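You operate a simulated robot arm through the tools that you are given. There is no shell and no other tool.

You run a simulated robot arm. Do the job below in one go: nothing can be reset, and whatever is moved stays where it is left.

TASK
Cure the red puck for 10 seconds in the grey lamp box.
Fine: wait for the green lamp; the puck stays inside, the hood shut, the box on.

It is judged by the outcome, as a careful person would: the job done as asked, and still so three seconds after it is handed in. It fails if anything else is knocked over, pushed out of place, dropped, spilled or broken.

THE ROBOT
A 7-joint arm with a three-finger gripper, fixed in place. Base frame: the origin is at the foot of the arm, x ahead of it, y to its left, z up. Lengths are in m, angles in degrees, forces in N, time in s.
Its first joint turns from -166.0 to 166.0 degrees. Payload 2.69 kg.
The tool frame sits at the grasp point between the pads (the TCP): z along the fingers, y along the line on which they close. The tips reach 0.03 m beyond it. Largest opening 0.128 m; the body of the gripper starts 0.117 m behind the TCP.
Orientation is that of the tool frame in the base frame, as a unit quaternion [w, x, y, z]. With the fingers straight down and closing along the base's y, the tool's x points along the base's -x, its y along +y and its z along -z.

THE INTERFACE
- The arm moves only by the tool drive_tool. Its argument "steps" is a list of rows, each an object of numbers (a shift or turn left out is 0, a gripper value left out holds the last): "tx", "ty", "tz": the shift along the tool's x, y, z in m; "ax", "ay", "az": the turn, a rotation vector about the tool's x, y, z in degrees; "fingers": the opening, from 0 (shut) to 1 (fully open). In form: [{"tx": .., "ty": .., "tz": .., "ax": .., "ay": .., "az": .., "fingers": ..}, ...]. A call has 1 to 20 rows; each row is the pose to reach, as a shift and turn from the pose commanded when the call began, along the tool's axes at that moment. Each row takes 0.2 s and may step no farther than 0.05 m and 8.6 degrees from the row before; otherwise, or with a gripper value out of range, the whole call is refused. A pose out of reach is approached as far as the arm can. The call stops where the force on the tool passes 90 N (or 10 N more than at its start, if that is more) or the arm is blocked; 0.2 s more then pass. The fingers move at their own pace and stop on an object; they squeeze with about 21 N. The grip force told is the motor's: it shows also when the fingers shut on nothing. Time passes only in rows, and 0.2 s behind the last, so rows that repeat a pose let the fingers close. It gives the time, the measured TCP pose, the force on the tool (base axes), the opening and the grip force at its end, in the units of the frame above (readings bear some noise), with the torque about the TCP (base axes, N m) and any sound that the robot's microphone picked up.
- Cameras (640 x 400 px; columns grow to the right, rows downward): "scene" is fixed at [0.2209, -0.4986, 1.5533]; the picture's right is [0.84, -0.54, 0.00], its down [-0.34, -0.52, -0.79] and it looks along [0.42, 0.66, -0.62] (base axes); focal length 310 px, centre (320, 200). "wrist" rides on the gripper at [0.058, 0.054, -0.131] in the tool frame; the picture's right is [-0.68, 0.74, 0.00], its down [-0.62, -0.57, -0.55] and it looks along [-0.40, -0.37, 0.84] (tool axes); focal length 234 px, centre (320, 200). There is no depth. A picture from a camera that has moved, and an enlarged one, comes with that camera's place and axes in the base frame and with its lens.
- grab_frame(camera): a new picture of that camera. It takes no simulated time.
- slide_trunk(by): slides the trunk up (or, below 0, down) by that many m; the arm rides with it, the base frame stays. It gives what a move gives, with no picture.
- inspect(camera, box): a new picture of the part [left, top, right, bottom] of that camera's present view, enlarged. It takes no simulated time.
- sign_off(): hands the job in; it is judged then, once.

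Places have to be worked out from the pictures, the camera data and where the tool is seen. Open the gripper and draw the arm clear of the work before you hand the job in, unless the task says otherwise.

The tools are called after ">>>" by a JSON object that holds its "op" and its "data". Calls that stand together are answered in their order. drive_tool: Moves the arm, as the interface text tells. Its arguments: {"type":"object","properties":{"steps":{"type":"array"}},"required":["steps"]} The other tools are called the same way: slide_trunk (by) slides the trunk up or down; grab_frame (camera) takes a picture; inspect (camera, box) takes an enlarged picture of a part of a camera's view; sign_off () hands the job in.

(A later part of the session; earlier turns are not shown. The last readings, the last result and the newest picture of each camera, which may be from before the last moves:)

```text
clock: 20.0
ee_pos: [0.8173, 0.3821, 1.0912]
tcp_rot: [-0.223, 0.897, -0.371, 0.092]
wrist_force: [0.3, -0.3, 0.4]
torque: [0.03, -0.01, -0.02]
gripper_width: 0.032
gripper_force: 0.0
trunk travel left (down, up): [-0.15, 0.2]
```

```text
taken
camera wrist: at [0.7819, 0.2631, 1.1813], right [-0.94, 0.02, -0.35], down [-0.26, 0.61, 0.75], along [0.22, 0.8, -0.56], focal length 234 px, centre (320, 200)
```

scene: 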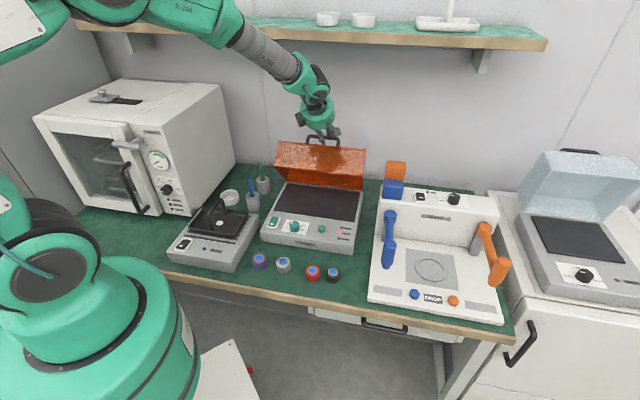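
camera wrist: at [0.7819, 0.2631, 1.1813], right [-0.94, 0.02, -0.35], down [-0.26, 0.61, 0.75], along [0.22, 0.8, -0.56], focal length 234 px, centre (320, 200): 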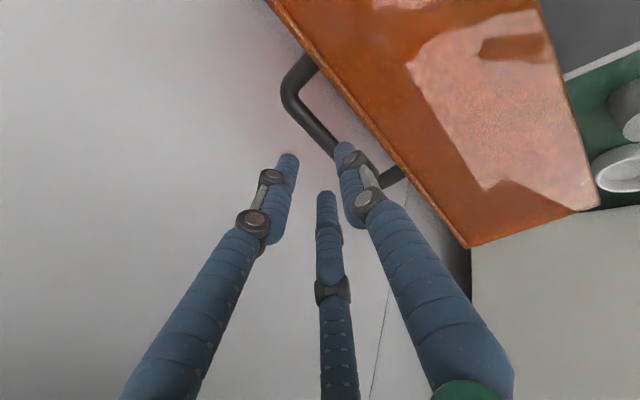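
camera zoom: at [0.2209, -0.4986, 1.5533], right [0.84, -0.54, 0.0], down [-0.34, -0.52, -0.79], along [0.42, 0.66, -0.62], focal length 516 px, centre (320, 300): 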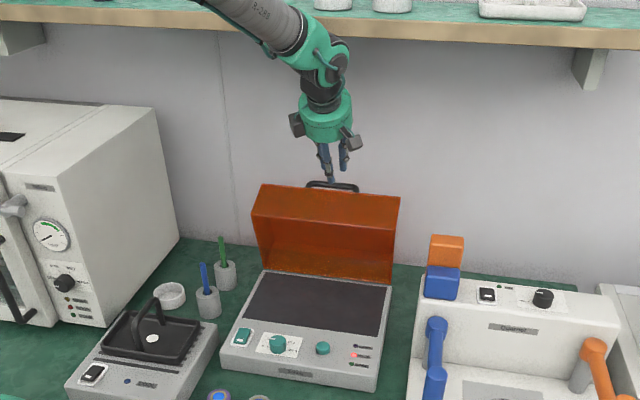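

The hood stays open on its own and the bar is free. I back out toward the robot above the hood's edge, then straighten the tool and open the fingers for the puck.

>>> {"op": "drive_tool", "data": {"steps": [{"ty": 0.0257, "tz": -0.0177}, {"ty": 0.0514, "tz": -0.0354}, {"ty": 0.0771, "tz": -0.0531, "ax": -4}, {"ty": 0.1028, "tz": -0.0709, "ax": -10}, {"ty": 0.1285, "tz": -0.0886, "ax": -16}, {"ty": 0.1542, "tz": -0.1063, "ax": -22}, {"ty": 0.1799, "tz": -0.124, "ax": -28, "fingers": 0.55}, {"ty": 0.2056, "tz": -0.1417, "ax": -28, "fingers": 0.55}]}}

>>> {"op": "grab_frame", "data": {"camera": "wrist"}}

>>> {"op": "grab_frame", "data": {"camera": "scene"}}

```text
clock: 21.8
ee_pos: [0.6426, 0.2057, 1.1196]
tcp_rot: [0.001, 0.924, -0.382, -0.001]
wrist_force: [0.8, 0.4, 0.1]
torque: [-0.06, 0.07, -0.05]
gripper_width: 0.0706
gripper_force: 0.0
trunk travel left (down, up): [-0.15, 0.2]
```

```text
taken
camera wrist: at [0.6467, 0.1269, 1.25], right [-1.0, -0.04, 0.0], down [-0.03, 0.84, 0.55], along [-0.02, 0.55, -0.84], focal length 234 px, centre (320, 200)
```

wrist: 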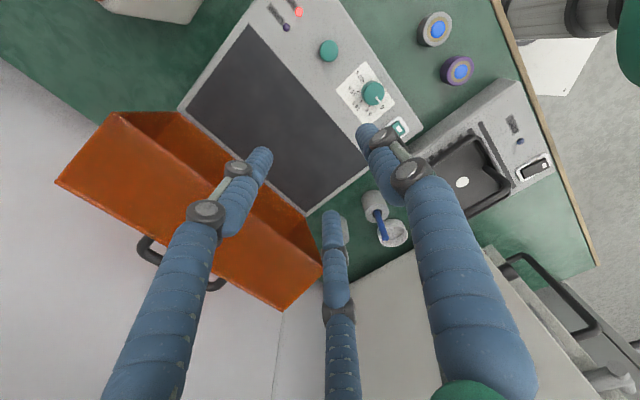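

```text
taken
```

scene: 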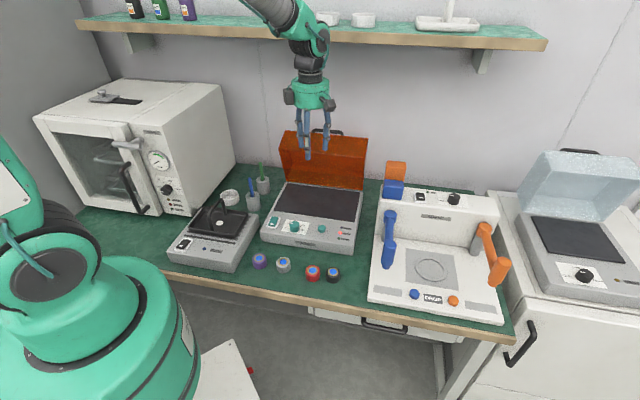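

Hood remains open with the dark plate exposed. I move so the camera is right above the red puck to refine its position.

>>> {"op": "drive_tool", "data": {"steps": [{"tx": -0.0017, "ty": 0.032, "tz": 0.024}, {"tx": -0.0034, "ty": 0.064, "tz": 0.048}, {"tx": -0.0051, "ty": 0.096, "tz": 0.072}, {"tx": -0.0068, "ty": 0.128, "tz": 0.096}, {"tx": -0.0085, "ty": 0.1604, "tz": 0.12}]}}

>>> {"op": "grab_frame", "data": {"camera": "wrist"}}

>>> {"op": "inspect", "data": {"camera": "wrist", "box": [240, 0, 400, 100]}}

```text
clock: 23.0
ee_pos: [0.5244, 0.097, 0.9992]
tcp_rot: [0.0, 0.924, -0.383, 0.0]
wrist_force: [0.5, 0.1, 0.1]
torque: [-0.07, 0.01, -0.01]
gripper_width: 0.0704
gripper_force: 0.0
trunk travel left (down, up): [-0.15, 0.2]
```

```text
taken
camera wrist: at [0.5271, 0.0187, 1.1296], right [-1.0, -0.04, 0.0], down [-0.04, 0.84, 0.55], along [-0.02, 0.55, -0.84], focal length 234 px, centre (320, 200)
```

wrist: 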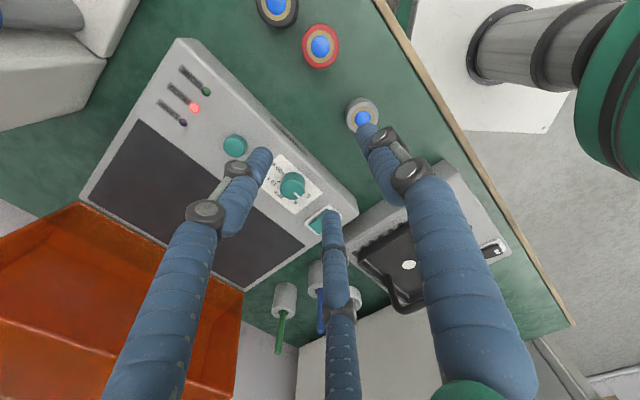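

```text
4.00 times, centred on (320, 50) of wrist
camera zoom: at [0.5271, 0.0187, 1.1296], right [-1.0, -0.04, 0.0], down [-0.04, 0.84, 0.55], along [-0.02, 0.55, -0.84], focal length 937 px, centre (320, 800)
```

zoom: 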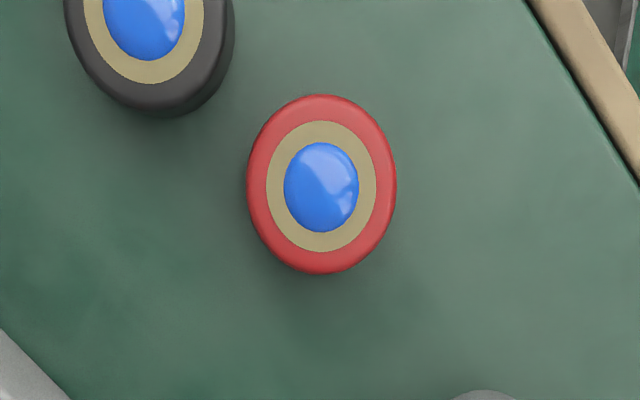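

The red puck's centre is at (0.527, 0.0175), top ≈0.80, diameter ≈44 mm. I move the TCP above it, 0.1 m up, and verify alignment.

>>> {"op": "drive_tool", "data": {"steps": [{"tx": 0.0194, "ty": 0.0181, "tz": 0.02}, {"tx": 0.0388, "ty": 0.0363, "tz": 0.05}, {"tx": 0.0581, "ty": 0.0544, "tz": 0.08}, {"tx": 0.0581, "ty": 0.0544, "tz": 0.109}]}}

>>> {"op": "grab_frame", "data": {"camera": "wrist"}}

>>> {"op": "inspect", "data": {"camera": "scene", "box": [240, 200, 370, 300]}}

```text
clock: 24.0
ee_pos: [0.5252, 0.0164, 0.8904]
tcp_rot: [-0.001, 0.924, -0.382, 0.001]
wrist_force: [0.2, 0.1, 0.2]
torque: [0.02, 0.02, -0.02]
gripper_width: 0.0705
gripper_force: 0.0
trunk travel left (down, up): [-0.15, 0.2]
```

```text
taken
camera wrist: at [0.5288, -0.0609, 1.0214], right [-1.0, -0.04, 0.0], down [-0.04, 0.84, 0.55], along [-0.02, 0.55, -0.84], focal length 234 px, centre (320, 200)
```

wrist: 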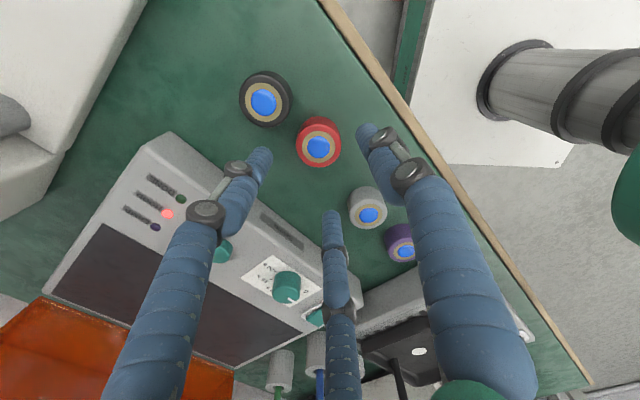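

```text
4.00 times, centred on (305, 250) of scene
camera zoom: at [0.2209, -0.4986, 1.5533], right [0.84, -0.54, 0.0], down [-0.34, -0.52, -0.79], along [0.42, 0.66, -0.62], focal length 1238 px, centre (380, 0)
```

zoom: 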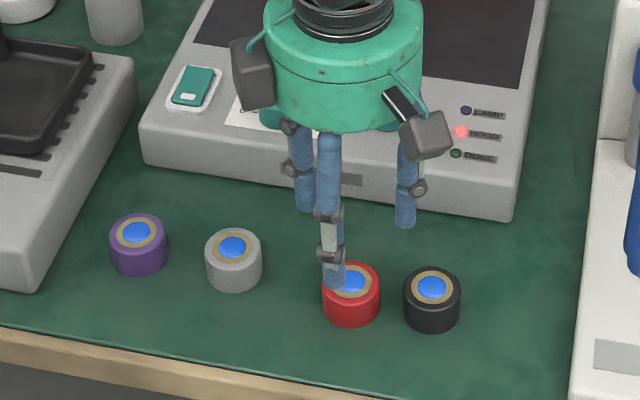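

Alignment is within 2 mm. To keep every visible finger away from the neighbouring black puck, I turn the tool another −45° and make the small position correction.

>>> {"op": "drive_tool", "data": {"steps": [{"tx": 0.0006, "ty": -0.002, "az": -7.5}, {"tx": 0.0006, "ty": -0.002, "az": -15}, {"tx": 0.0006, "ty": -0.002, "az": -22.5}, {"tx": 0.0006, "ty": -0.002, "az": -30}, {"tx": 0.0006, "ty": -0.002, "az": -37.5}, {"tx": 0.0006, "ty": -0.002, "az": -45}]}}

>>> {"op": "grab_frame", "data": {"camera": "wrist"}}

>>> {"op": "inspect", "data": {"camera": "scene", "box": [240, 200, 370, 300]}}

```text
clock: 25.4
ee_pos: [0.5307, 0.0198, 0.8919]
tcp_rot: [0.003, 0.999, -0.05, -0.001]
wrist_force: [-0.8, 0.5, -0.3]
torque: [-0.02, 0.1, 0.02]
gripper_width: 0.0705
gripper_force: 0.0
out of reach, approached as far as the arm can: row 6
trunk travel left (down, up): [-0.15, 0.2]
```

```text
taken
camera wrist: at [0.5834, -0.0387, 1.0231], right [-0.75, -0.67, 0.01], down [-0.56, 0.63, 0.55], along [-0.37, 0.4, -0.84], focal length 234 px, centre (320, 200)
```

wrist: 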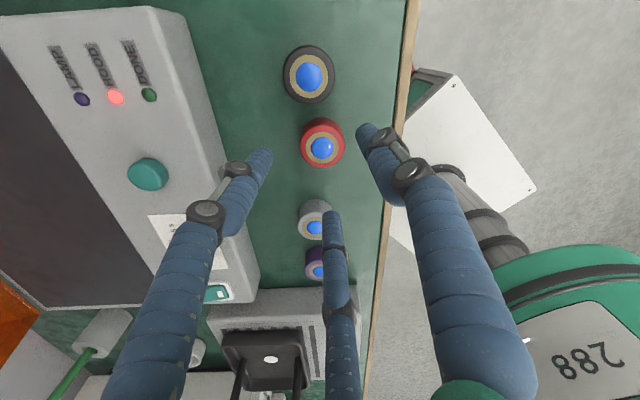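

```text
4.00 times, centred on (305, 250) of scene
camera zoom: at [0.2209, -0.4986, 1.5533], right [0.84, -0.54, 0.0], down [-0.34, -0.52, -0.79], along [0.42, 0.66, -0.62], focal length 1238 px, centre (380, 0)
```

zoom: 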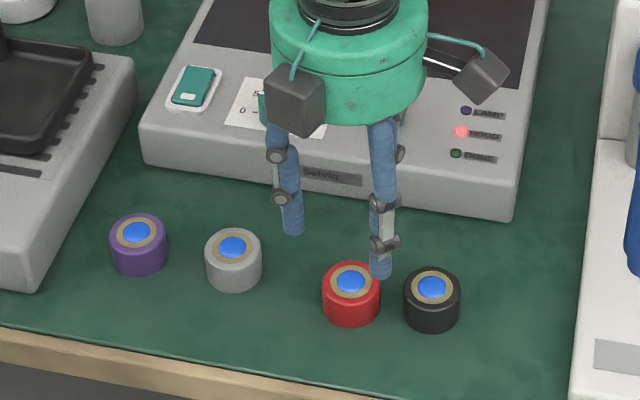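

The wrist reached a joint limit about 6° short. I turn back 10° to stay clear of that limit, which still leaves good clearance from the black puck.

>>> {"op": "drive_tool", "data": {"steps": [{"az": 5}, {"az": 10}, {"az": 10}]}}

>>> {"op": "grab_frame", "data": {"camera": "wrist"}}

```text
clock: 26.2
ee_pos: [0.5306, 0.0186, 0.8933]
tcp_rot: [0.004, 0.99, -0.138, 0.0]
wrist_force: [0.6, 0.2, -0.7]
torque: [-0.02, 0.01, -0.01]
gripper_width: 0.0703
gripper_force: 0.1
trunk travel left (down, up): [-0.15, 0.2]
```

```text
taken
camera wrist: at [0.5716, -0.0469, 1.0247], right [-0.85, -0.52, 0.0], down [-0.44, 0.72, 0.54], along [-0.29, 0.46, -0.84], focal length 234 px, centre (320, 200)
```

wrist: 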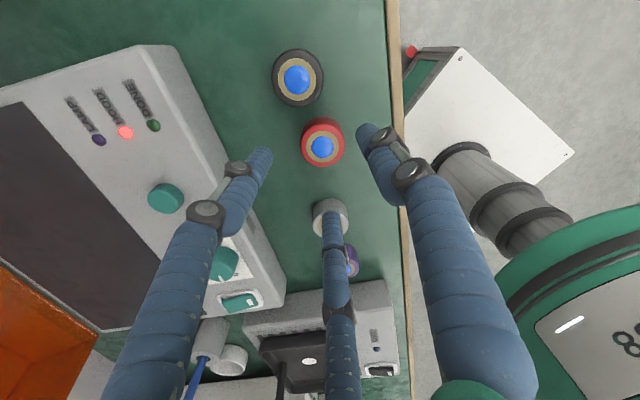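

The TCP is 3–4 mm off the puck centre; I correct that, narrow the opening to 60 mm and descend so the fingertips end at about z≈0.782, beside the puck.

>>> {"op": "drive_tool", "data": {"steps": [{"tx": -0.0032, "ty": 0.0015, "fingers": 0.48}, {"tx": -0.0032, "ty": 0.0015, "tz": 0.02, "fingers": 0.48}, {"tx": -0.0032, "ty": 0.0015, "tz": 0.04, "fingers": 0.48}, {"tx": -0.0032, "ty": 0.0015, "tz": 0.055, "fingers": 0.48}, {"tx": -0.0032, "ty": 0.0015, "tz": 0.068, "fingers": 0.48}, {"tx": -0.0032, "ty": 0.0015, "tz": 0.076, "fingers": 0.48}, {"tx": -0.0032, "ty": 0.0015, "tz": 0.081, "fingers": 0.48}]}}

>>> {"op": "grab_frame", "data": {"camera": "wrist"}}

>>> {"op": "inspect", "data": {"camera": "scene", "box": [240, 200, 370, 300]}}

```text
clock: 27.8
ee_pos: [0.5274, 0.0173, 0.8118]
tcp_rot: [0.004, 0.991, -0.136, 0.0]
wrist_force: [-0.4, 0.1, -0.5]
torque: [-0.03, -0.03, 0.0]
gripper_width: 0.0613
gripper_force: 0.1
trunk travel left (down, up): [-0.15, 0.2]
```

```text
taken
camera wrist: at [0.5682, -0.0481, 0.9439], right [-0.85, -0.53, 0.0], down [-0.44, 0.72, 0.54], along [-0.29, 0.46, -0.84], focal length 234 px, centre (320, 200)
```

wrist: 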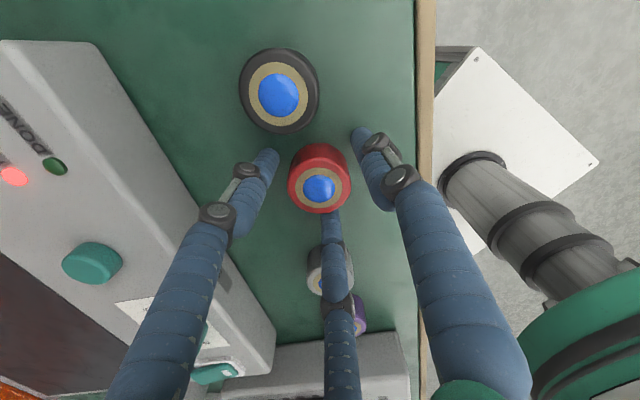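

```text
4.00 times, centred on (305, 250) of scene
camera zoom: at [0.2209, -0.4986, 1.5533], right [0.84, -0.54, 0.0], down [-0.34, -0.52, -0.79], along [0.42, 0.66, -0.62], focal length 1238 px, centre (380, 0)
```

zoom: 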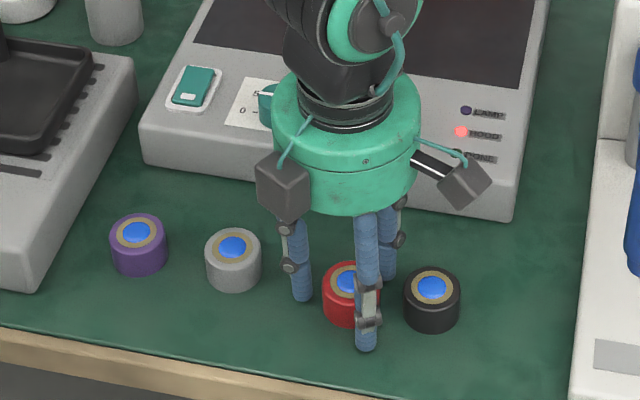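

The puck is centred between the fingers with no contact. I close on it.

>>> {"op": "drive_tool", "data": {"steps": [{"fingers": 0.35}, {"fingers": 0.2}, {"fingers": 0.1}, {"fingers": 0.1}, {"fingers": 0.1}]}}

>>> {"op": "grab_frame", "data": {"camera": "wrist"}}

```text
clock: 29.0
ee_pos: [0.5275, 0.0181, 0.8126]
tcp_rot: [0.003, 0.991, -0.137, 0.001]
wrist_force: [0.8, 0.8, -0.2]
torque: [0.0, 0.03, 0.04]
gripper_width: 0.0428
gripper_force: 21.2
trunk travel left (down, up): [-0.15, 0.2]
```

```text
taken
camera wrist: at [0.5682, -0.0481, 0.9439], right [-0.85, -0.53, 0.0], down [-0.44, 0.72, 0.54], along [-0.29, 0.46, -0.84], focal length 234 px, centre (320, 200)
```

wrist: 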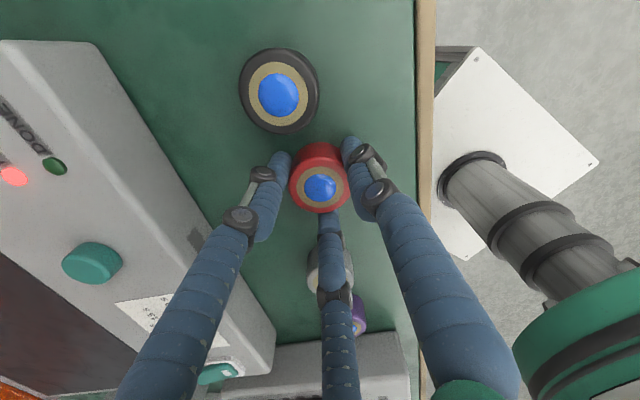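

The puck is gripped (43 mm, 21 N). I lift it straight up 0.14 m and check that it comes along.

>>> {"op": "drive_tool", "data": {"steps": [{"tz": -0.01, "fingers": 0.1}, {"tz": -0.03, "fingers": 0.1}, {"tz": -0.06, "fingers": 0.1}, {"tz": -0.1, "fingers": 0.1}, {"tz": -0.14, "fingers": 0.1}]}}

>>> {"op": "grab_frame", "data": {"camera": "wrist"}}

>>> {"op": "grab_frame", "data": {"camera": "scene"}}

```text
clock: 30.2
ee_pos: [0.5258, 0.0194, 0.9521]
tcp_rot: [0.003, 0.991, -0.137, 0.0]
wrist_force: [0.0, 0.0, -1.3]
torque: [0.01, -0.01, -0.02]
gripper_width: 0.0428
gripper_force: 20.9
trunk travel left (down, up): [-0.15, 0.2]
```

```text
taken
camera wrist: at [0.5673, -0.0468, 1.0843], right [-0.85, -0.53, 0.0], down [-0.44, 0.72, 0.54], along [-0.29, 0.46, -0.84], focal length 234 px, centre (320, 200)
```

wrist: 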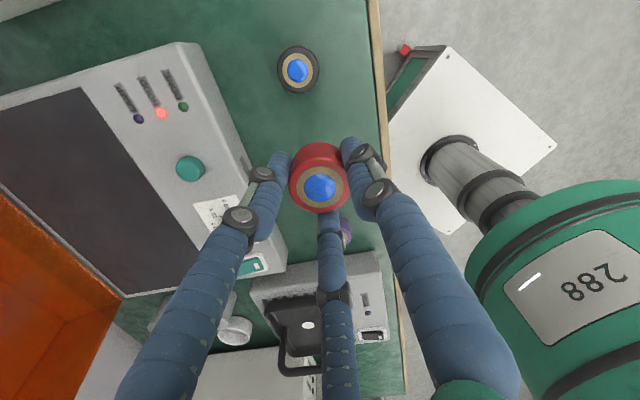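

```text
taken
```

scene: 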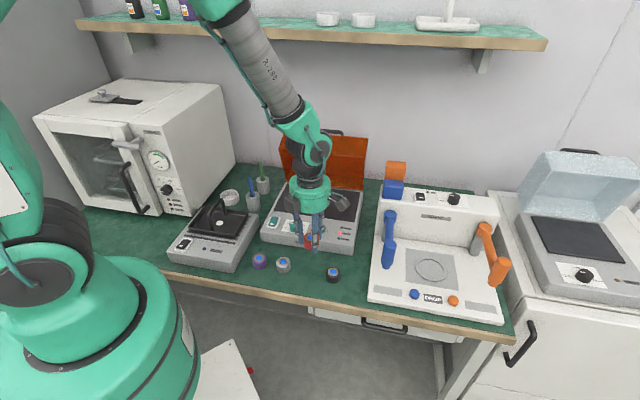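

Puck is held. Now I carry it over the plate (target e1 0.31, e2 0.655 → (0.682, 0.244)) while rotating the tool +119° so the gripper body lies parallel to the hood.

>>> {"op": "drive_tool", "data": {"steps": [{"tx": 0.0056, "ty": -0.0162, "az": 7.44, "fingers": 0.1}, {"tx": 0.0111, "ty": -0.0324, "az": 14.88, "fingers": 0.1}, {"tx": 0.0167, "ty": -0.0485, "az": 22.3, "fingers": 0.1}, {"tx": 0.0223, "ty": -0.0647, "az": 29.75, "fingers": 0.1}, {"tx": 0.0278, "ty": -0.0809, "az": 37.2, "fingers": 0.1}, {"tx": 0.0334, "ty": -0.0971, "az": 44.6, "fingers": 0.1}, {"tx": 0.039, "ty": -0.1133, "az": 52.1, "fingers": 0.1}, {"tx": 0.0446, "ty": -0.1295, "az": 59.5, "fingers": 0.1}, {"tx": 0.0501, "ty": -0.1456, "az": 66.9, "fingers": 0.1}, {"tx": 0.0557, "ty": -0.1618, "az": 74.4, "fingers": 0.1}, {"tx": 0.0613, "ty": -0.178, "az": 81.8, "fingers": 0.1}, {"tx": 0.0668, "ty": -0.1942, "az": 89.3, "fingers": 0.1}, {"tx": 0.0724, "ty": -0.2104, "az": 96.7, "fingers": 0.1}, {"tx": 0.078, "ty": -0.2265, "az": 104.1, "fingers": 0.1}, {"tx": 0.0835, "ty": -0.2427, "az": 111.6, "fingers": 0.1}, {"tx": 0.0891, "ty": -0.2589, "az": 119, "fingers": 0.1}]}}

>>> {"op": "grab_frame", "data": {"camera": "wrist"}}

>>> {"op": "inspect", "data": {"camera": "scene", "box": [240, 60, 400, 260]}}

```text
clock: 33.6
ee_pos: [0.6815, 0.2432, 0.9511]
tcp_rot: [-0.002, -0.385, 0.923, -0.004]
wrist_force: [-0.5, -1.5, -1.3]
torque: [-0.02, 0.0, 0.02]
gripper_width: 0.0425
gripper_force: 20.9
trunk travel left (down, up): [-0.15, 0.2]
```

```text
taken
camera wrist: at [0.6027, 0.2414, 1.0818], right [-0.05, 1.0, -0.01], down [0.84, 0.04, 0.55], along [0.55, 0.02, -0.84], focal length 234 px, centre (320, 200)
```

wrist: 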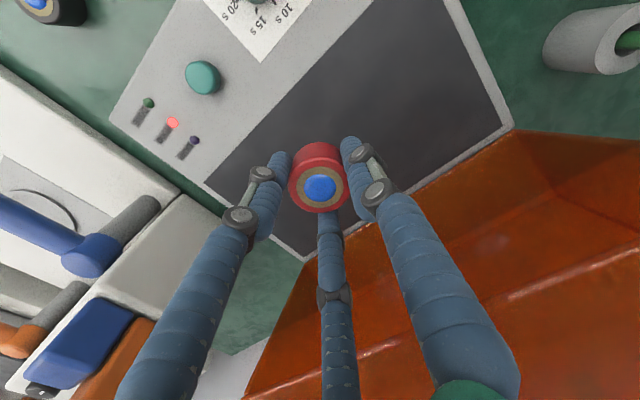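

```text
2.00 times, centred on (320, 160) of scene
camera zoom: at [0.2209, -0.4986, 1.5533], right [0.84, -0.54, 0.0], down [-0.34, -0.52, -0.79], along [0.42, 0.66, -0.62], focal length 619 px, centre (320, 280)
```

zoom: 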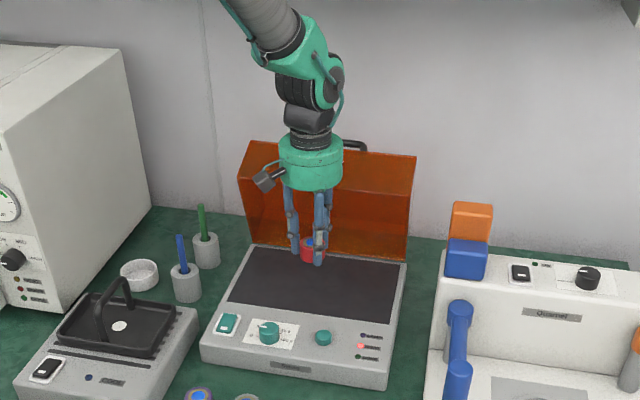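

The puck is over the plate, well in front of the open hood. I descend most of the way, then go in small steps watching for contact force.

>>> {"op": "drive_tool", "data": {"steps": [{"tz": 0.02, "fingers": 0.1}, {"tz": 0.04, "fingers": 0.1}, {"tz": 0.06, "fingers": 0.1}, {"tz": 0.073, "fingers": 0.1}]}}

>>> {"op": "inspect", "data": {"camera": "scene", "box": [260, 100, 380, 240]}}

>>> {"op": "grab_frame", "data": {"camera": "wrist"}}

```text
clock: 34.6
ee_pos: [0.6827, 0.2424, 0.879]
tcp_rot: [0.0, -0.384, 0.923, -0.003]
wrist_force: [-0.9, -0.5, -0.5]
torque: [-0.01, 0.02, 0.01]
gripper_width: 0.0429
gripper_force: 21.1
trunk travel left (down, up): [-0.15, 0.2]
```

```text
2.86 times, centred on (320, 170) of scene
camera zoom: at [0.2209, -0.4986, 1.5533], right [0.84, -0.54, 0.0], down [-0.34, -0.52, -0.79], along [0.42, 0.66, -0.62], focal length 884 px, centre (320, 286)
```

zoom: 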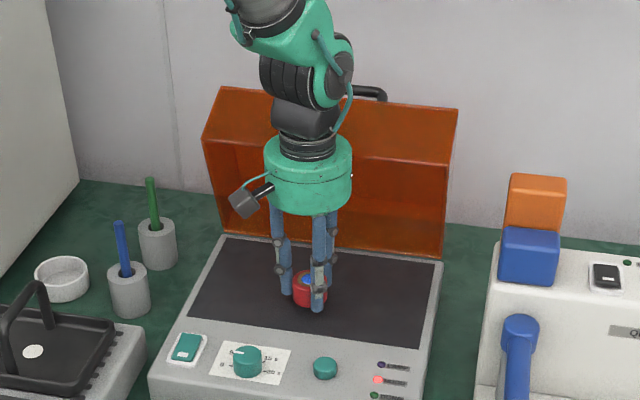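

```text
taken
camera wrist: at [0.6028, 0.2409, 1.0096], right [-0.05, 1.0, -0.01], down [0.83, 0.04, 0.55], along [0.55, 0.02, -0.84], focal length 234 px, centre (320, 200)
```

wrist: 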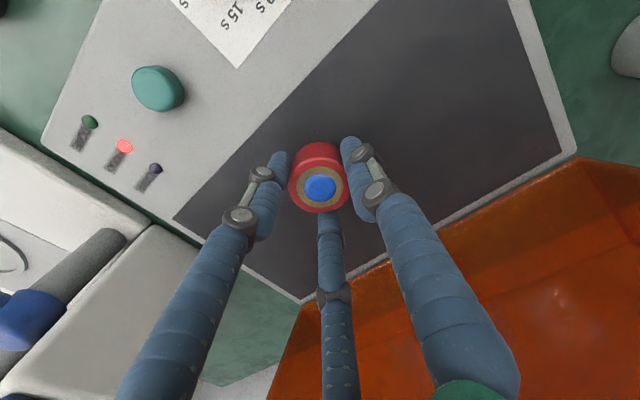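

No contact yet at TCP z=0.879. I go down in 2–3 mm increments and read the force.

>>> {"op": "drive_tool", "data": {"steps": [{"tz": 0.0025, "fingers": 0.1}, {"tz": 0.005, "fingers": 0.1}, {"tz": 0.0075, "fingers": 0.1}]}}

```text
clock: 35.4
ee_pos: [0.683, 0.243, 0.8707]
tcp_rot: [-0.002, -0.385, 0.923, -0.003]
wrist_force: [0.5, 0.3, -1.9]
torque: [0.01, -0.04, -0.01]
gripper_width: 0.0427
gripper_force: 20.8
trunk travel left (down, up): [-0.15, 0.2]
```

Still free at 0.871; I continue with finer steps.

>>> {"op": "drive_tool", "data": {"steps": [{"tz": 0.0015, "fingers": 0.1}, {"tz": 0.003, "fingers": 0.1}]}}

```text
clock: 36.0
ee_pos: [0.6834, 0.2428, 0.8676]
tcp_rot: [-0.001, -0.385, 0.923, -0.003]
wrist_force: [-0.7, 1.0, -1.2]
torque: [-0.01, 0.0, 0.0]
gripper_width: 0.0426
gripper_force: 21.2
trunk travel left (down, up): [-0.15, 0.2]
```

>>> {"op": "drive_tool", "data": {"steps": [{"tz": 0.0015, "fingers": 0.1}, {"tz": 0.003, "fingers": 0.1}]}}

>>> {"op": "inspect", "data": {"camera": "scene", "box": [290, 180, 350, 230]}}

```text
clock: 36.6
ee_pos: [0.6823, 0.2436, 0.8657]
tcp_rot: [-0.001, -0.386, 0.923, -0.004]
wrist_force: [-0.3, -0.3, -0.8]
torque: [-0.01, 0.04, -0.01]
gripper_width: 0.0429
gripper_force: 20.3
trunk travel left (down, up): [-0.15, 0.2]
```

```text
8.00 times, centred on (320, 205) of scene
camera zoom: at [0.2209, -0.4986, 1.5533], right [0.84, -0.54, 0.0], down [-0.34, -0.52, -0.79], along [0.42, 0.66, -0.62], focal length 2476 px, centre (320, 160)
```

zoom: 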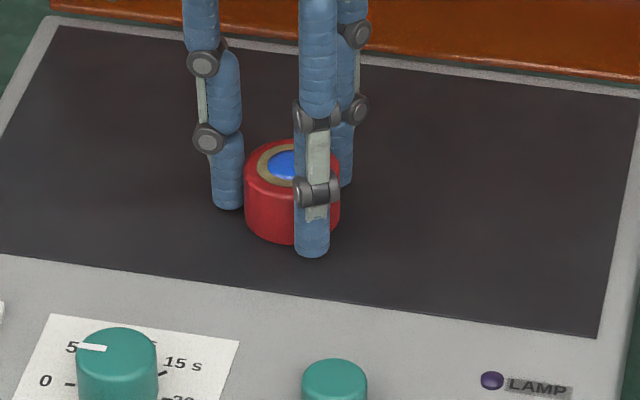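

No contact yet (puck appears just above the plate). I continue with small steps.

>>> {"op": "drive_tool", "data": {"steps": [{"tz": 0.0015, "fingers": 0.1}, {"tz": 0.003, "fingers": 0.1}]}}

```text
clock: 37.2
ee_pos: [0.6829, 0.2427, 0.8619]
tcp_rot: [0.0, -0.385, 0.923, -0.003]
wrist_force: [-2.9, 0.4, 6.2]
torque: [0.13, 0.17, 0.03]
gripper_width: 0.0427
gripper_force: 21.3
trunk travel left (down, up): [-0.15, 0.2]
```

Contact with the plate (6 N up). I release the puck by opening the fingers.

>>> {"op": "drive_tool", "data": {"steps": [{"fingers": 0.4}, {"fingers": 0.5}, {"fingers": 0.5}]}}

>>> {"op": "grab_frame", "data": {"camera": "wrist"}}

>>> {"op": "inspect", "data": {"camera": "scene", "box": [290, 180, 350, 230]}}

```text
clock: 38.0
ee_pos: [0.6821, 0.2435, 0.8614]
tcp_rot: [-0.001, -0.385, 0.923, -0.003]
wrist_force: [-0.2, 0.7, 0.8]
torque: [-0.02, -0.01, 0.05]
gripper_width: 0.0641
gripper_force: 0.1
trunk travel left (down, up): [-0.15, 0.2]
```

```text
taken
camera wrist: at [0.6031, 0.2412, 0.9927], right [-0.05, 1.0, -0.01], down [0.83, 0.04, 0.55], along [0.55, 0.02, -0.84], focal length 234 px, centre (320, 200)
```

wrist: 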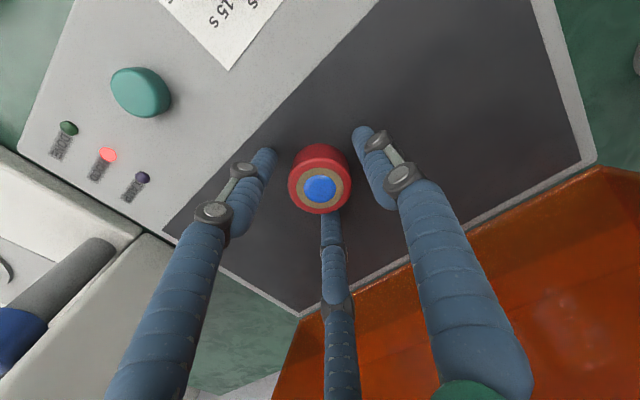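

```text
8.00 times, centred on (320, 205) of scene
camera zoom: at [0.2209, -0.4986, 1.5533], right [0.84, -0.54, 0.0], down [-0.34, -0.52, -0.79], along [0.42, 0.66, -0.62], focal length 2476 px, centre (320, 160)
```

zoom: 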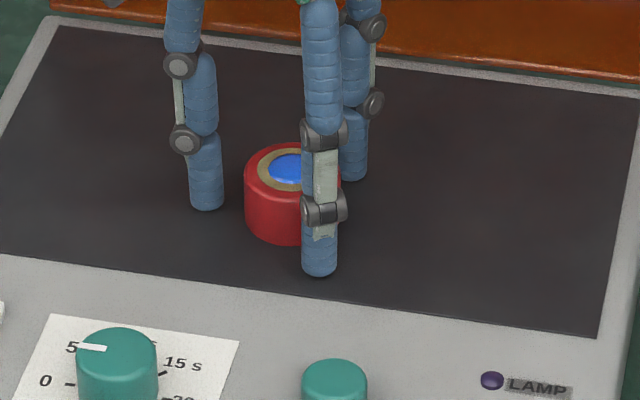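

The puck sits on the plate upright. I raise the tool straight up, clear of it.

>>> {"op": "drive_tool", "data": {"steps": [{"tz": -0.01, "fingers": 0.5}, {"tz": -0.03, "fingers": 0.5}, {"tz": -0.06, "fingers": 0.5}, {"tz": -0.1, "fingers": 0.5}, {"tz": -0.13, "fingers": 0.5}]}}

>>> {"op": "grab_frame", "data": {"camera": "wrist"}}

```text
clock: 39.2
ee_pos: [0.684, 0.2419, 0.9923]
tcp_rot: [-0.002, -0.385, 0.923, -0.004]
wrist_force: [-0.2, -0.1, -0.8]
torque: [0.03, 0.02, 0.0]
gripper_width: 0.064
gripper_force: 0.1
trunk travel left (down, up): [-0.15, 0.2]
```

```text
taken
camera wrist: at [0.6036, 0.2408, 1.1228], right [-0.05, 1.0, -0.01], down [0.83, 0.04, 0.55], along [0.55, 0.02, -0.84], focal length 234 px, centre (320, 200)
```

wrist: 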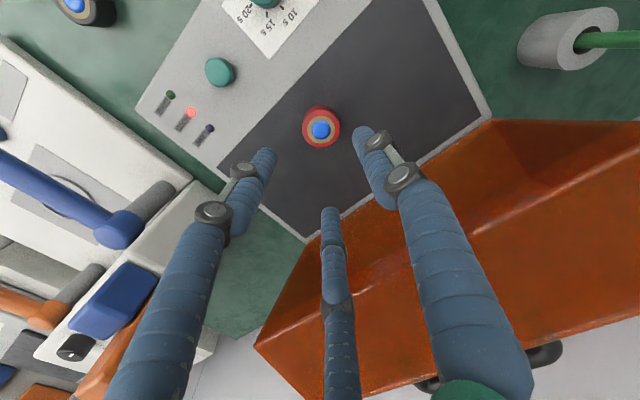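

Puck is left in place. I rotate the tool back −90° and move so the camera looks straight down on the dial to localise it.

>>> {"op": "drive_tool", "data": {"steps": [{"tx": 0.0061, "ty": 0.0094, "az": -7.5}, {"tx": 0.0123, "ty": 0.0188, "az": -15}, {"tx": 0.0184, "ty": 0.0282, "az": -22.5}, {"tx": 0.0246, "ty": 0.0375, "az": -30}, {"tx": 0.0307, "ty": 0.0469, "az": -37.5}, {"tx": 0.0369, "ty": 0.0563, "az": -45}, {"tx": 0.043, "ty": 0.0657, "az": -52.5}, {"tx": 0.0491, "ty": 0.0751, "az": -60}, {"tx": 0.0553, "ty": 0.0845, "az": -67.5}, {"tx": 0.0614, "ty": 0.0938, "az": -75}, {"tx": 0.0676, "ty": 0.1032, "az": -82.5}, {"tx": 0.0737, "ty": 0.1126, "az": -90}]}}

>>> {"op": "grab_frame", "data": {"camera": "wrist"}}

>>> {"op": "inspect", "data": {"camera": "wrist", "box": [240, 0, 400, 110]}}

```text
clock: 41.8
ee_pos: [0.5507, 0.271, 0.9919]
tcp_rot: [0.003, 0.925, -0.379, 0.002]
wrist_force: [-0.7, -0.1, -0.2]
torque: [0.0, 0.01, -0.01]
gripper_width: 0.0643
gripper_force: 0.1
trunk travel left (down, up): [-0.15, 0.2]
```

```text
taken
camera wrist: at [0.5544, 0.1938, 1.1228], right [-1.0, -0.05, 0.0], down [-0.04, 0.84, 0.54], along [-0.03, 0.54, -0.84], focal length 234 px, centre (320, 200)
```

wrist: 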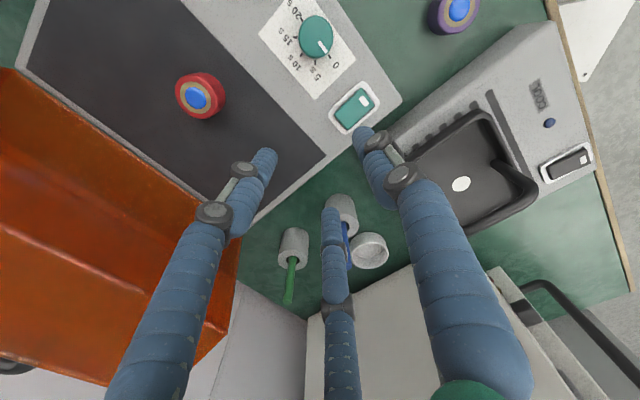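

```text
3.64 times, centred on (320, 55) of wrist
camera zoom: at [0.5544, 0.1938, 1.1228], right [-1.0, -0.05, 0.0], down [-0.04, 0.84, 0.54], along [-0.03, 0.54, -0.84], focal length 852 px, centre (320, 727)
```

zoom: 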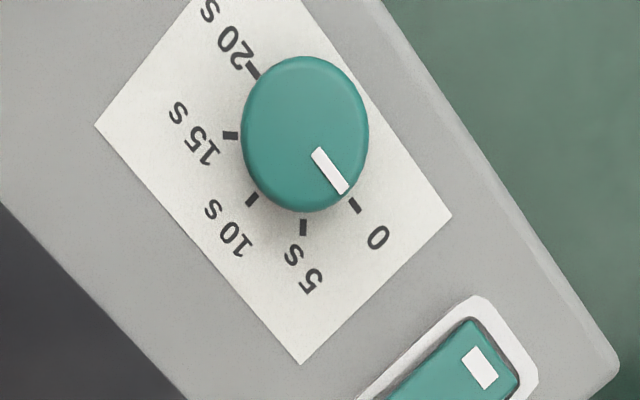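

The dial points exactly at 0; ticks are 45° apart, so 10 s is a 90° clockwise turn. Dial centre ≈(0.558, 0.185), top z≈0.85. I move above it with the fingers at ~52 mm.

>>> {"op": "drive_tool", "data": {"steps": [{"tx": 0.0164, "ty": 0.0141, "tz": 0.0, "fingers": 0.42}, {"tx": 0.0327, "ty": 0.0283, "tz": 0.02, "fingers": 0.42}, {"tx": 0.0491, "ty": 0.0424, "tz": 0.045, "fingers": 0.42}, {"tx": 0.0655, "ty": 0.0565, "tz": 0.07, "fingers": 0.42}, {"tx": 0.0655, "ty": 0.0565, "tz": 0.07, "fingers": 0.42}]}}

>>> {"op": "grab_frame", "data": {"camera": "wrist"}}

>>> {"op": "inspect", "data": {"camera": "scene", "box": [250, 190, 370, 265]}}

```text
clock: 43.0
ee_pos: [0.5577, 0.1844, 0.9219]
tcp_rot: [0.003, 0.925, -0.381, 0.002]
wrist_force: [0.4, -0.4, 0.2]
torque: [-0.03, 0.04, 0.01]
gripper_width: 0.0536
gripper_force: 0.1
trunk travel left (down, up): [-0.15, 0.2]
```

```text
taken
camera wrist: at [0.5607, 0.1062, 1.0539], right [-1.0, -0.05, 0.0], down [-0.04, 0.84, 0.54], along [-0.03, 0.54, -0.84], focal length 234 px, centre (320, 200)
```

wrist: 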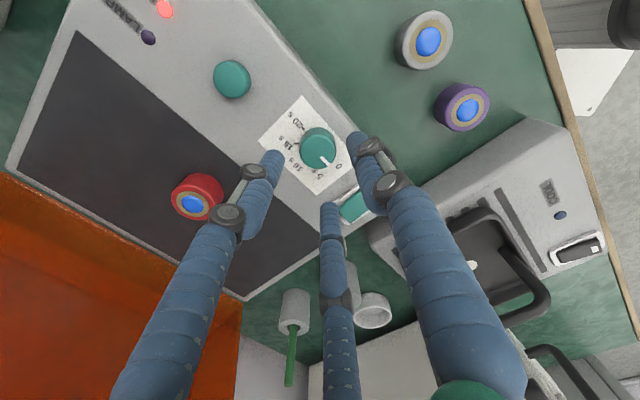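

```text
5.33 times, centred on (310, 228) of scene
camera zoom: at [0.2209, -0.4986, 1.5533], right [0.84, -0.54, 0.0], down [-0.34, -0.52, -0.79], along [0.42, 0.66, -0.62], focal length 1651 px, centre (373, 53)
```

zoom: 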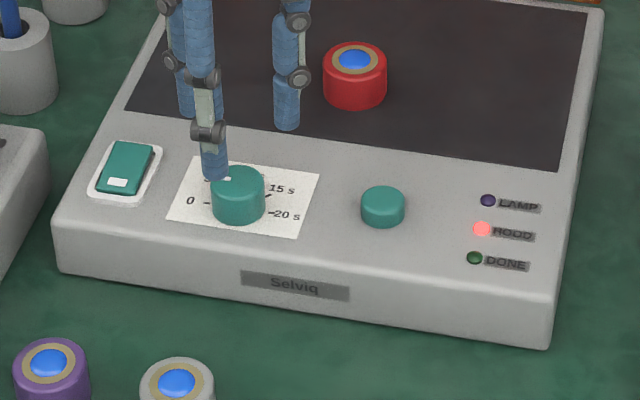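

I zoom in to check the dial's position relative to the point under the TCP.

>>> {"op": "inspect", "data": {"camera": "wrist", "box": [260, 100, 380, 200]}}

```text
4.00 times, centred on (320, 150) of wrist
camera zoom: at [0.5607, 0.1062, 1.0539], right [-1.0, -0.05, 0.0], down [-0.04, 0.84, 0.54], along [-0.03, 0.54, -0.84], focal length 937 px, centre (320, 400)
```

zoom: 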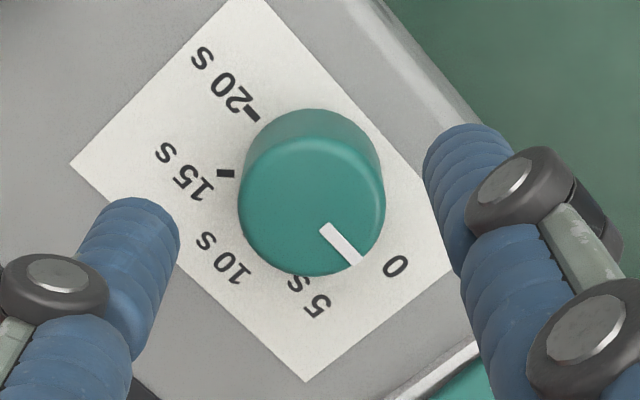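

The dial is ~1.6 mm off in x; I correct and descend so the fingertips are beside the knob (TCP z≈0.861).

>>> {"op": "drive_tool", "data": {"steps": [{"tx": 0.0011, "ty": -0.0011, "tz": 0.02}, {"tx": 0.0011, "ty": -0.0011, "tz": 0.04}, {"tx": 0.0011, "ty": -0.0011, "tz": 0.052}, {"tx": 0.0011, "ty": -0.0011, "tz": 0.061}]}}

>>> {"op": "inspect", "data": {"camera": "scene", "box": [250, 190, 370, 265]}}

>>> {"op": "inspect", "data": {"camera": "wrist", "box": [240, 100, 400, 220]}}

```text
clock: 44.0
ee_pos: [0.5609, 0.184, 0.8599]
tcp_rot: [0.004, 0.925, -0.381, 0.001]
wrist_force: [-0.9, 0.0, 1.0]
torque: [0.0, 0.0, 0.03]
gripper_width: 0.0539
gripper_force: 0.1
trunk travel left (down, up): [-0.15, 0.2]
```

```text
5.33 times, centred on (310, 228) of scene
camera zoom: at [0.2209, -0.4986, 1.5533], right [0.84, -0.54, 0.0], down [-0.34, -0.52, -0.79], along [0.42, 0.66, -0.62], focal length 1651 px, centre (373, 53)
```

zoom: 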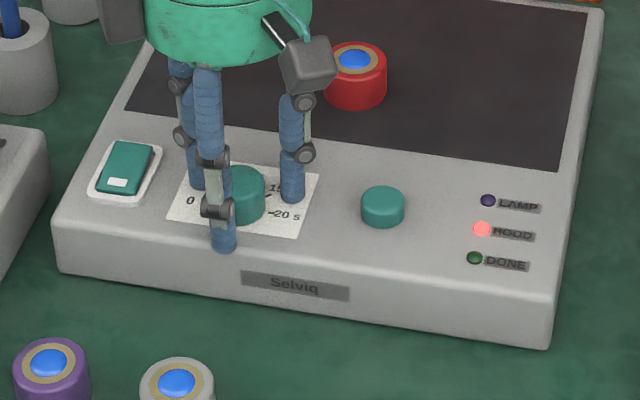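

```text
3.33 times, centred on (320, 160) of wrist
camera zoom: at [0.5626, 0.1062, 0.9921], right [-1.0, -0.05, 0.0], down [-0.04, 0.84, 0.54], along [-0.03, 0.54, -0.84], focal length 781 px, centre (320, 333)
```

zoom: 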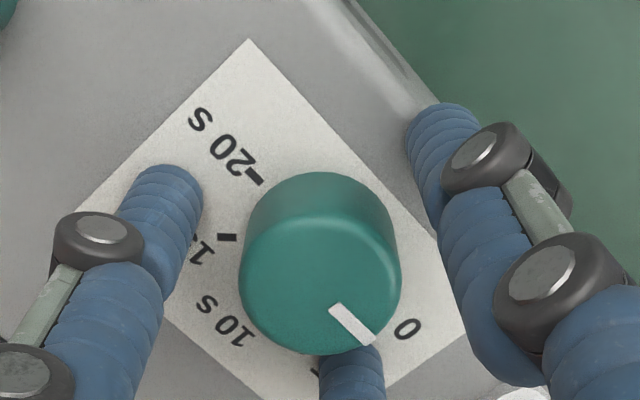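

Well aligned around the knob. I close on it.

>>> {"op": "drive_tool", "data": {"steps": [{"fingers": 0.25}, {"fingers": 0.1}, {"fingers": 0.1}, {"fingers": 0.1}]}}

>>> {"op": "inspect", "data": {"camera": "wrist", "box": [240, 100, 400, 220]}}

```text
clock: 45.0
ee_pos: [0.5582, 0.1858, 0.8609]
tcp_rot: [0.003, 0.925, -0.38, 0.001]
wrist_force: [-5.8, 19.5, -3.8]
torque: [0.75, 0.11, 0.01]
gripper_width: 0.033
gripper_force: 45.1
trunk travel left (down, up): [-0.15, 0.2]
```

```text
3.33 times, centred on (320, 160) of wrist
camera zoom: at [0.5625, 0.1072, 0.9921], right [-1.0, -0.05, 0.0], down [-0.04, 0.84, 0.54], along [-0.03, 0.54, -0.84], focal length 781 px, centre (320, 333)
```

zoom: 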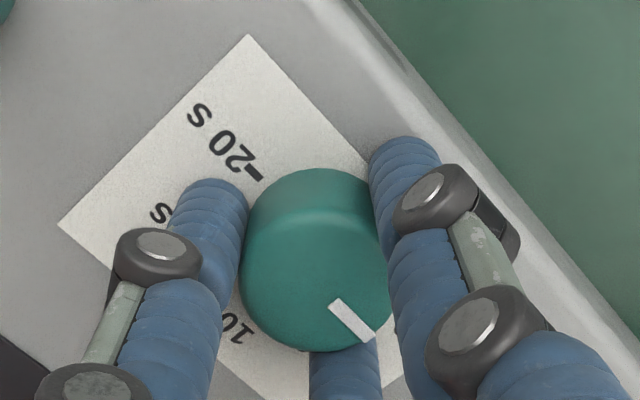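

The knob is gripped (33 mm). I turn it clockwise 45° first and check that the pointer follows.

>>> {"op": "drive_tool", "data": {"steps": [{"az": 7.5, "fingers": 0.1}, {"az": 15, "fingers": 0.1}, {"az": 22.5, "fingers": 0.1}, {"az": 30, "fingers": 0.1}, {"az": 37.5, "fingers": 0.1}, {"az": 45, "fingers": 0.1}]}}

>>> {"op": "grab_frame", "data": {"camera": "wrist"}}

>>> {"op": "inspect", "data": {"camera": "scene", "box": [250, 190, 370, 265]}}

```text
clock: 46.4
ee_pos: [0.5585, 0.1851, 0.8607]
tcp_rot: [0.003, 0.708, -0.706, 0.003]
wrist_force: [-10.5, 33.5, -6.5]
torque: [0.96, 0.57, 0.0]
gripper_width: 0.0331
gripper_force: 45.7
trunk travel left (down, up): [-0.15, 0.2]
```

```text
taken
camera wrist: at [0.5052, 0.128, 0.992], right [-0.74, 0.67, -0.01], down [0.56, 0.62, 0.54], along [0.37, 0.4, -0.84], focal length 234 px, centre (320, 200)
```

wrist: 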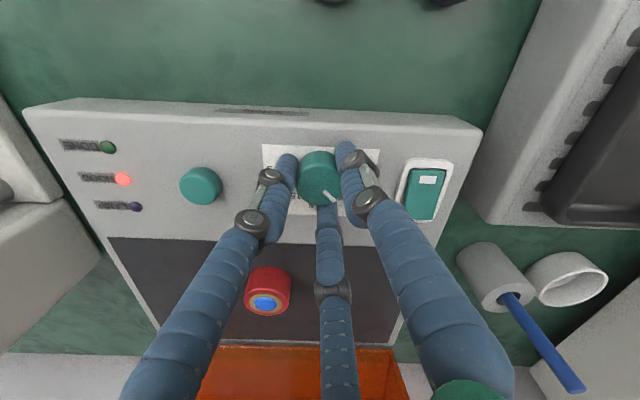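

```text
5.33 times, centred on (310, 228) of scene
camera zoom: at [0.2209, -0.4986, 1.5533], right [0.84, -0.54, 0.0], down [-0.34, -0.52, -0.79], along [0.42, 0.66, -0.62], focal length 1651 px, centre (373, 53)
```

zoom: 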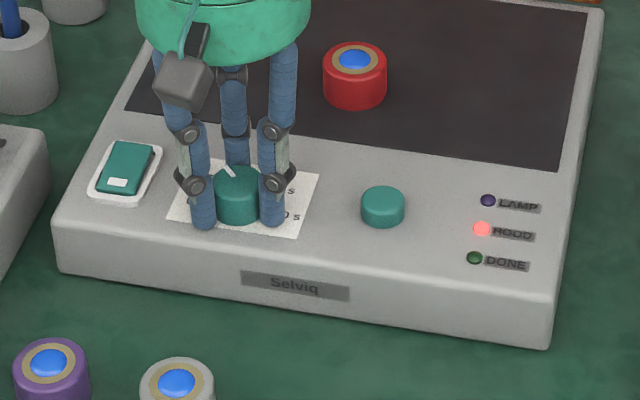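

The pointer follows (now at 5 s). I finish the remaining 45° and ease the side load slightly.

>>> {"op": "drive_tool", "data": {"steps": [{"tx": -0.001, "ty": 0.0005, "az": 7.5, "fingers": 0.1}, {"tx": -0.002, "ty": 0.001, "az": 15, "fingers": 0.1}, {"tx": -0.003, "ty": 0.001, "az": 22.5, "fingers": 0.1}, {"tx": -0.003, "ty": 0.001, "az": 30, "fingers": 0.1}, {"tx": -0.003, "ty": 0.001, "az": 37.5, "fingers": 0.1}, {"tx": -0.003, "ty": 0.001, "az": 45, "fingers": 0.1}, {"tx": -0.003, "ty": 0.001, "az": 45, "fingers": 0.1}]}}

>>> {"op": "grab_frame", "data": {"camera": "wrist"}}

>>> {"op": "inspect", "data": {"camera": "scene", "box": [270, 205, 330, 245]}}

```text
clock: 48.0
ee_pos: [0.5597, 0.1857, 0.8605]
tcp_rot: [-0.002, -0.385, 0.923, -0.002]
wrist_force: [18.0, -41.9, -6.6]
torque: [-1.36, -0.57, 0.01]
gripper_width: 0.0329
gripper_force: 45.6
trunk travel left (down, up): [-0.15, 0.2]
```

```text
taken
camera wrist: at [0.4795, 0.183, 0.9916], right [-0.05, 1.0, -0.01], down [0.84, 0.04, 0.55], along [0.55, 0.02, -0.84], focal length 234 px, centre (320, 200)
```

wrist: 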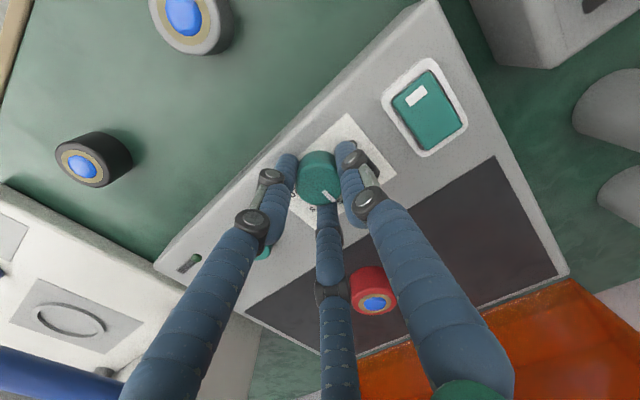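

```text
10.00 times, centred on (300, 225) of scene
camera zoom: at [0.2209, -0.4986, 1.5533], right [0.84, -0.54, 0.0], down [-0.34, -0.52, -0.79], along [0.42, 0.66, -0.62], focal length 3095 px, centre (520, -50)
```

zoom: 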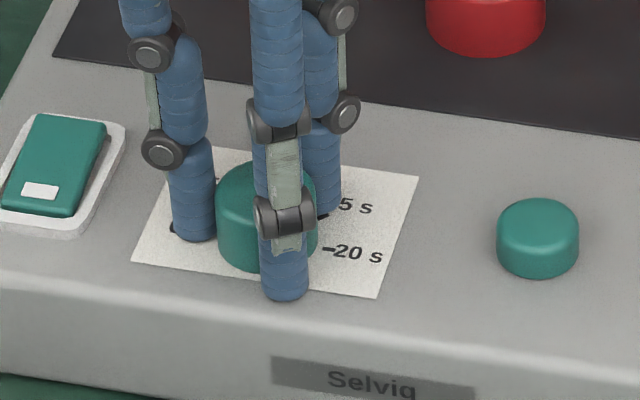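

The tool has turned 90°. I relieve the side load, then open the fingers and rise to read the dial.

>>> {"op": "drive_tool", "data": {"steps": [{"tx": 0.0007, "ty": -0.002, "fingers": 0.1}, {"tx": 0.0014, "ty": -0.004, "fingers": 0.1}, {"tx": 0.0014, "ty": -0.004, "fingers": 0.1}]}}

```text
clock: 48.8
ee_pos: [0.5588, 0.1847, 0.8606]
tcp_rot: [-0.002, -0.385, 0.923, -0.003]
wrist_force: [-10.6, 25.0, -6.4]
torque: [0.92, 0.32, 0.0]
gripper_width: 0.0329
gripper_force: 45.1
trunk travel left (down, up): [-0.15, 0.2]
```

>>> {"op": "drive_tool", "data": {"steps": [{"tx": -0.0003, "ty": 0.0016, "fingers": 0.1}, {"tx": -0.0003, "ty": 0.0016, "fingers": 0.25}, {"tx": -0.0003, "ty": 0.0016, "fingers": 0.42}, {"tx": -0.0003, "ty": 0.0016, "fingers": 0.42}, {"tx": -0.0003, "ty": 0.0016, "tz": -0.02, "fingers": 0.42}, {"tx": -0.0003, "ty": 0.0016, "tz": -0.05, "fingers": 0.42}, {"tx": -0.0003, "ty": 0.0016, "tz": -0.09, "fingers": 0.42}, {"tx": -0.0003, "ty": 0.0016, "tz": -0.13, "fingers": 0.42}]}}

>>> {"op": "grab_frame", "data": {"camera": "wrist"}}

>>> {"op": "inspect", "data": {"camera": "scene", "box": [270, 205, 330, 245]}}

```text
clock: 50.6
ee_pos: [0.5589, 0.1852, 0.9916]
tcp_rot: [-0.001, -0.385, 0.923, -0.003]
wrist_force: [-0.1, 1.8, 0.2]
torque: [-0.04, 0.02, -0.01]
gripper_width: 0.0539
gripper_force: 0.1
trunk travel left (down, up): [-0.15, 0.2]
```

```text
taken
camera wrist: at [0.4795, 0.1842, 1.122], right [-0.05, 1.0, -0.01], down [0.84, 0.04, 0.55], along [0.55, 0.02, -0.84], focal length 234 px, centre (320, 200)
```

wrist: 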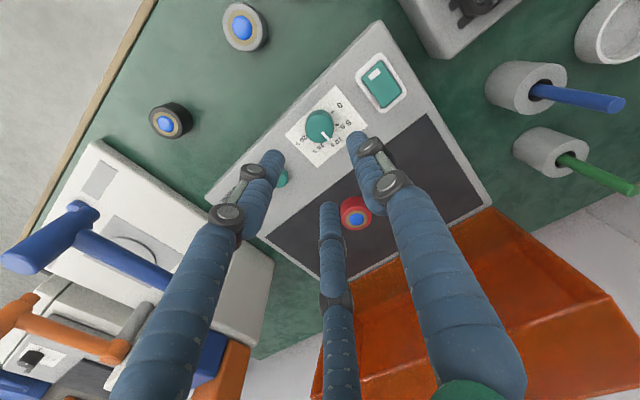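

```text
10.00 times, centred on (300, 225) of scene
camera zoom: at [0.2209, -0.4986, 1.5533], right [0.84, -0.54, 0.0], down [-0.34, -0.52, -0.79], along [0.42, 0.66, -0.62], focal length 3095 px, centre (520, -50)
```

zoom: 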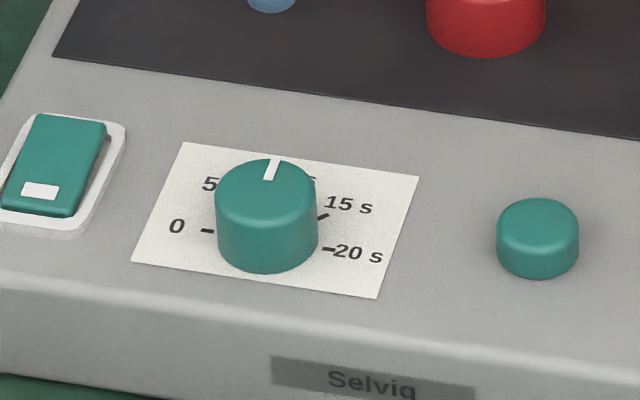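

>>> {"op": "inspect", "data": {"camera": "wrist", "box": [275, 75, 375, 170]}}

```text
4.21 times, centred on (325, 122) of wrist
camera zoom: at [0.4795, 0.1842, 1.122], right [-0.05, 1.0, -0.01], down [0.84, 0.04, 0.55], along [0.55, 0.02, -0.84], focal length 986 px, centre (299, 526)
```

zoom: 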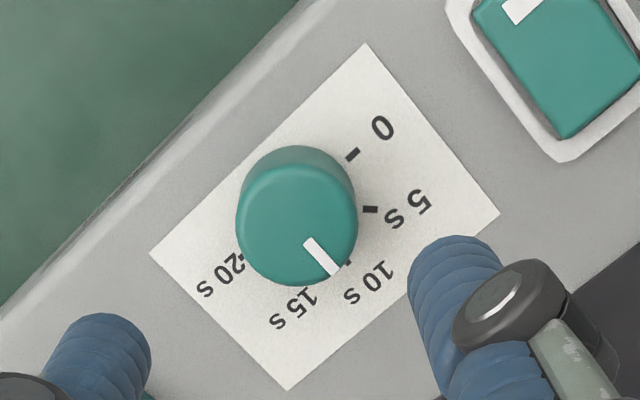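

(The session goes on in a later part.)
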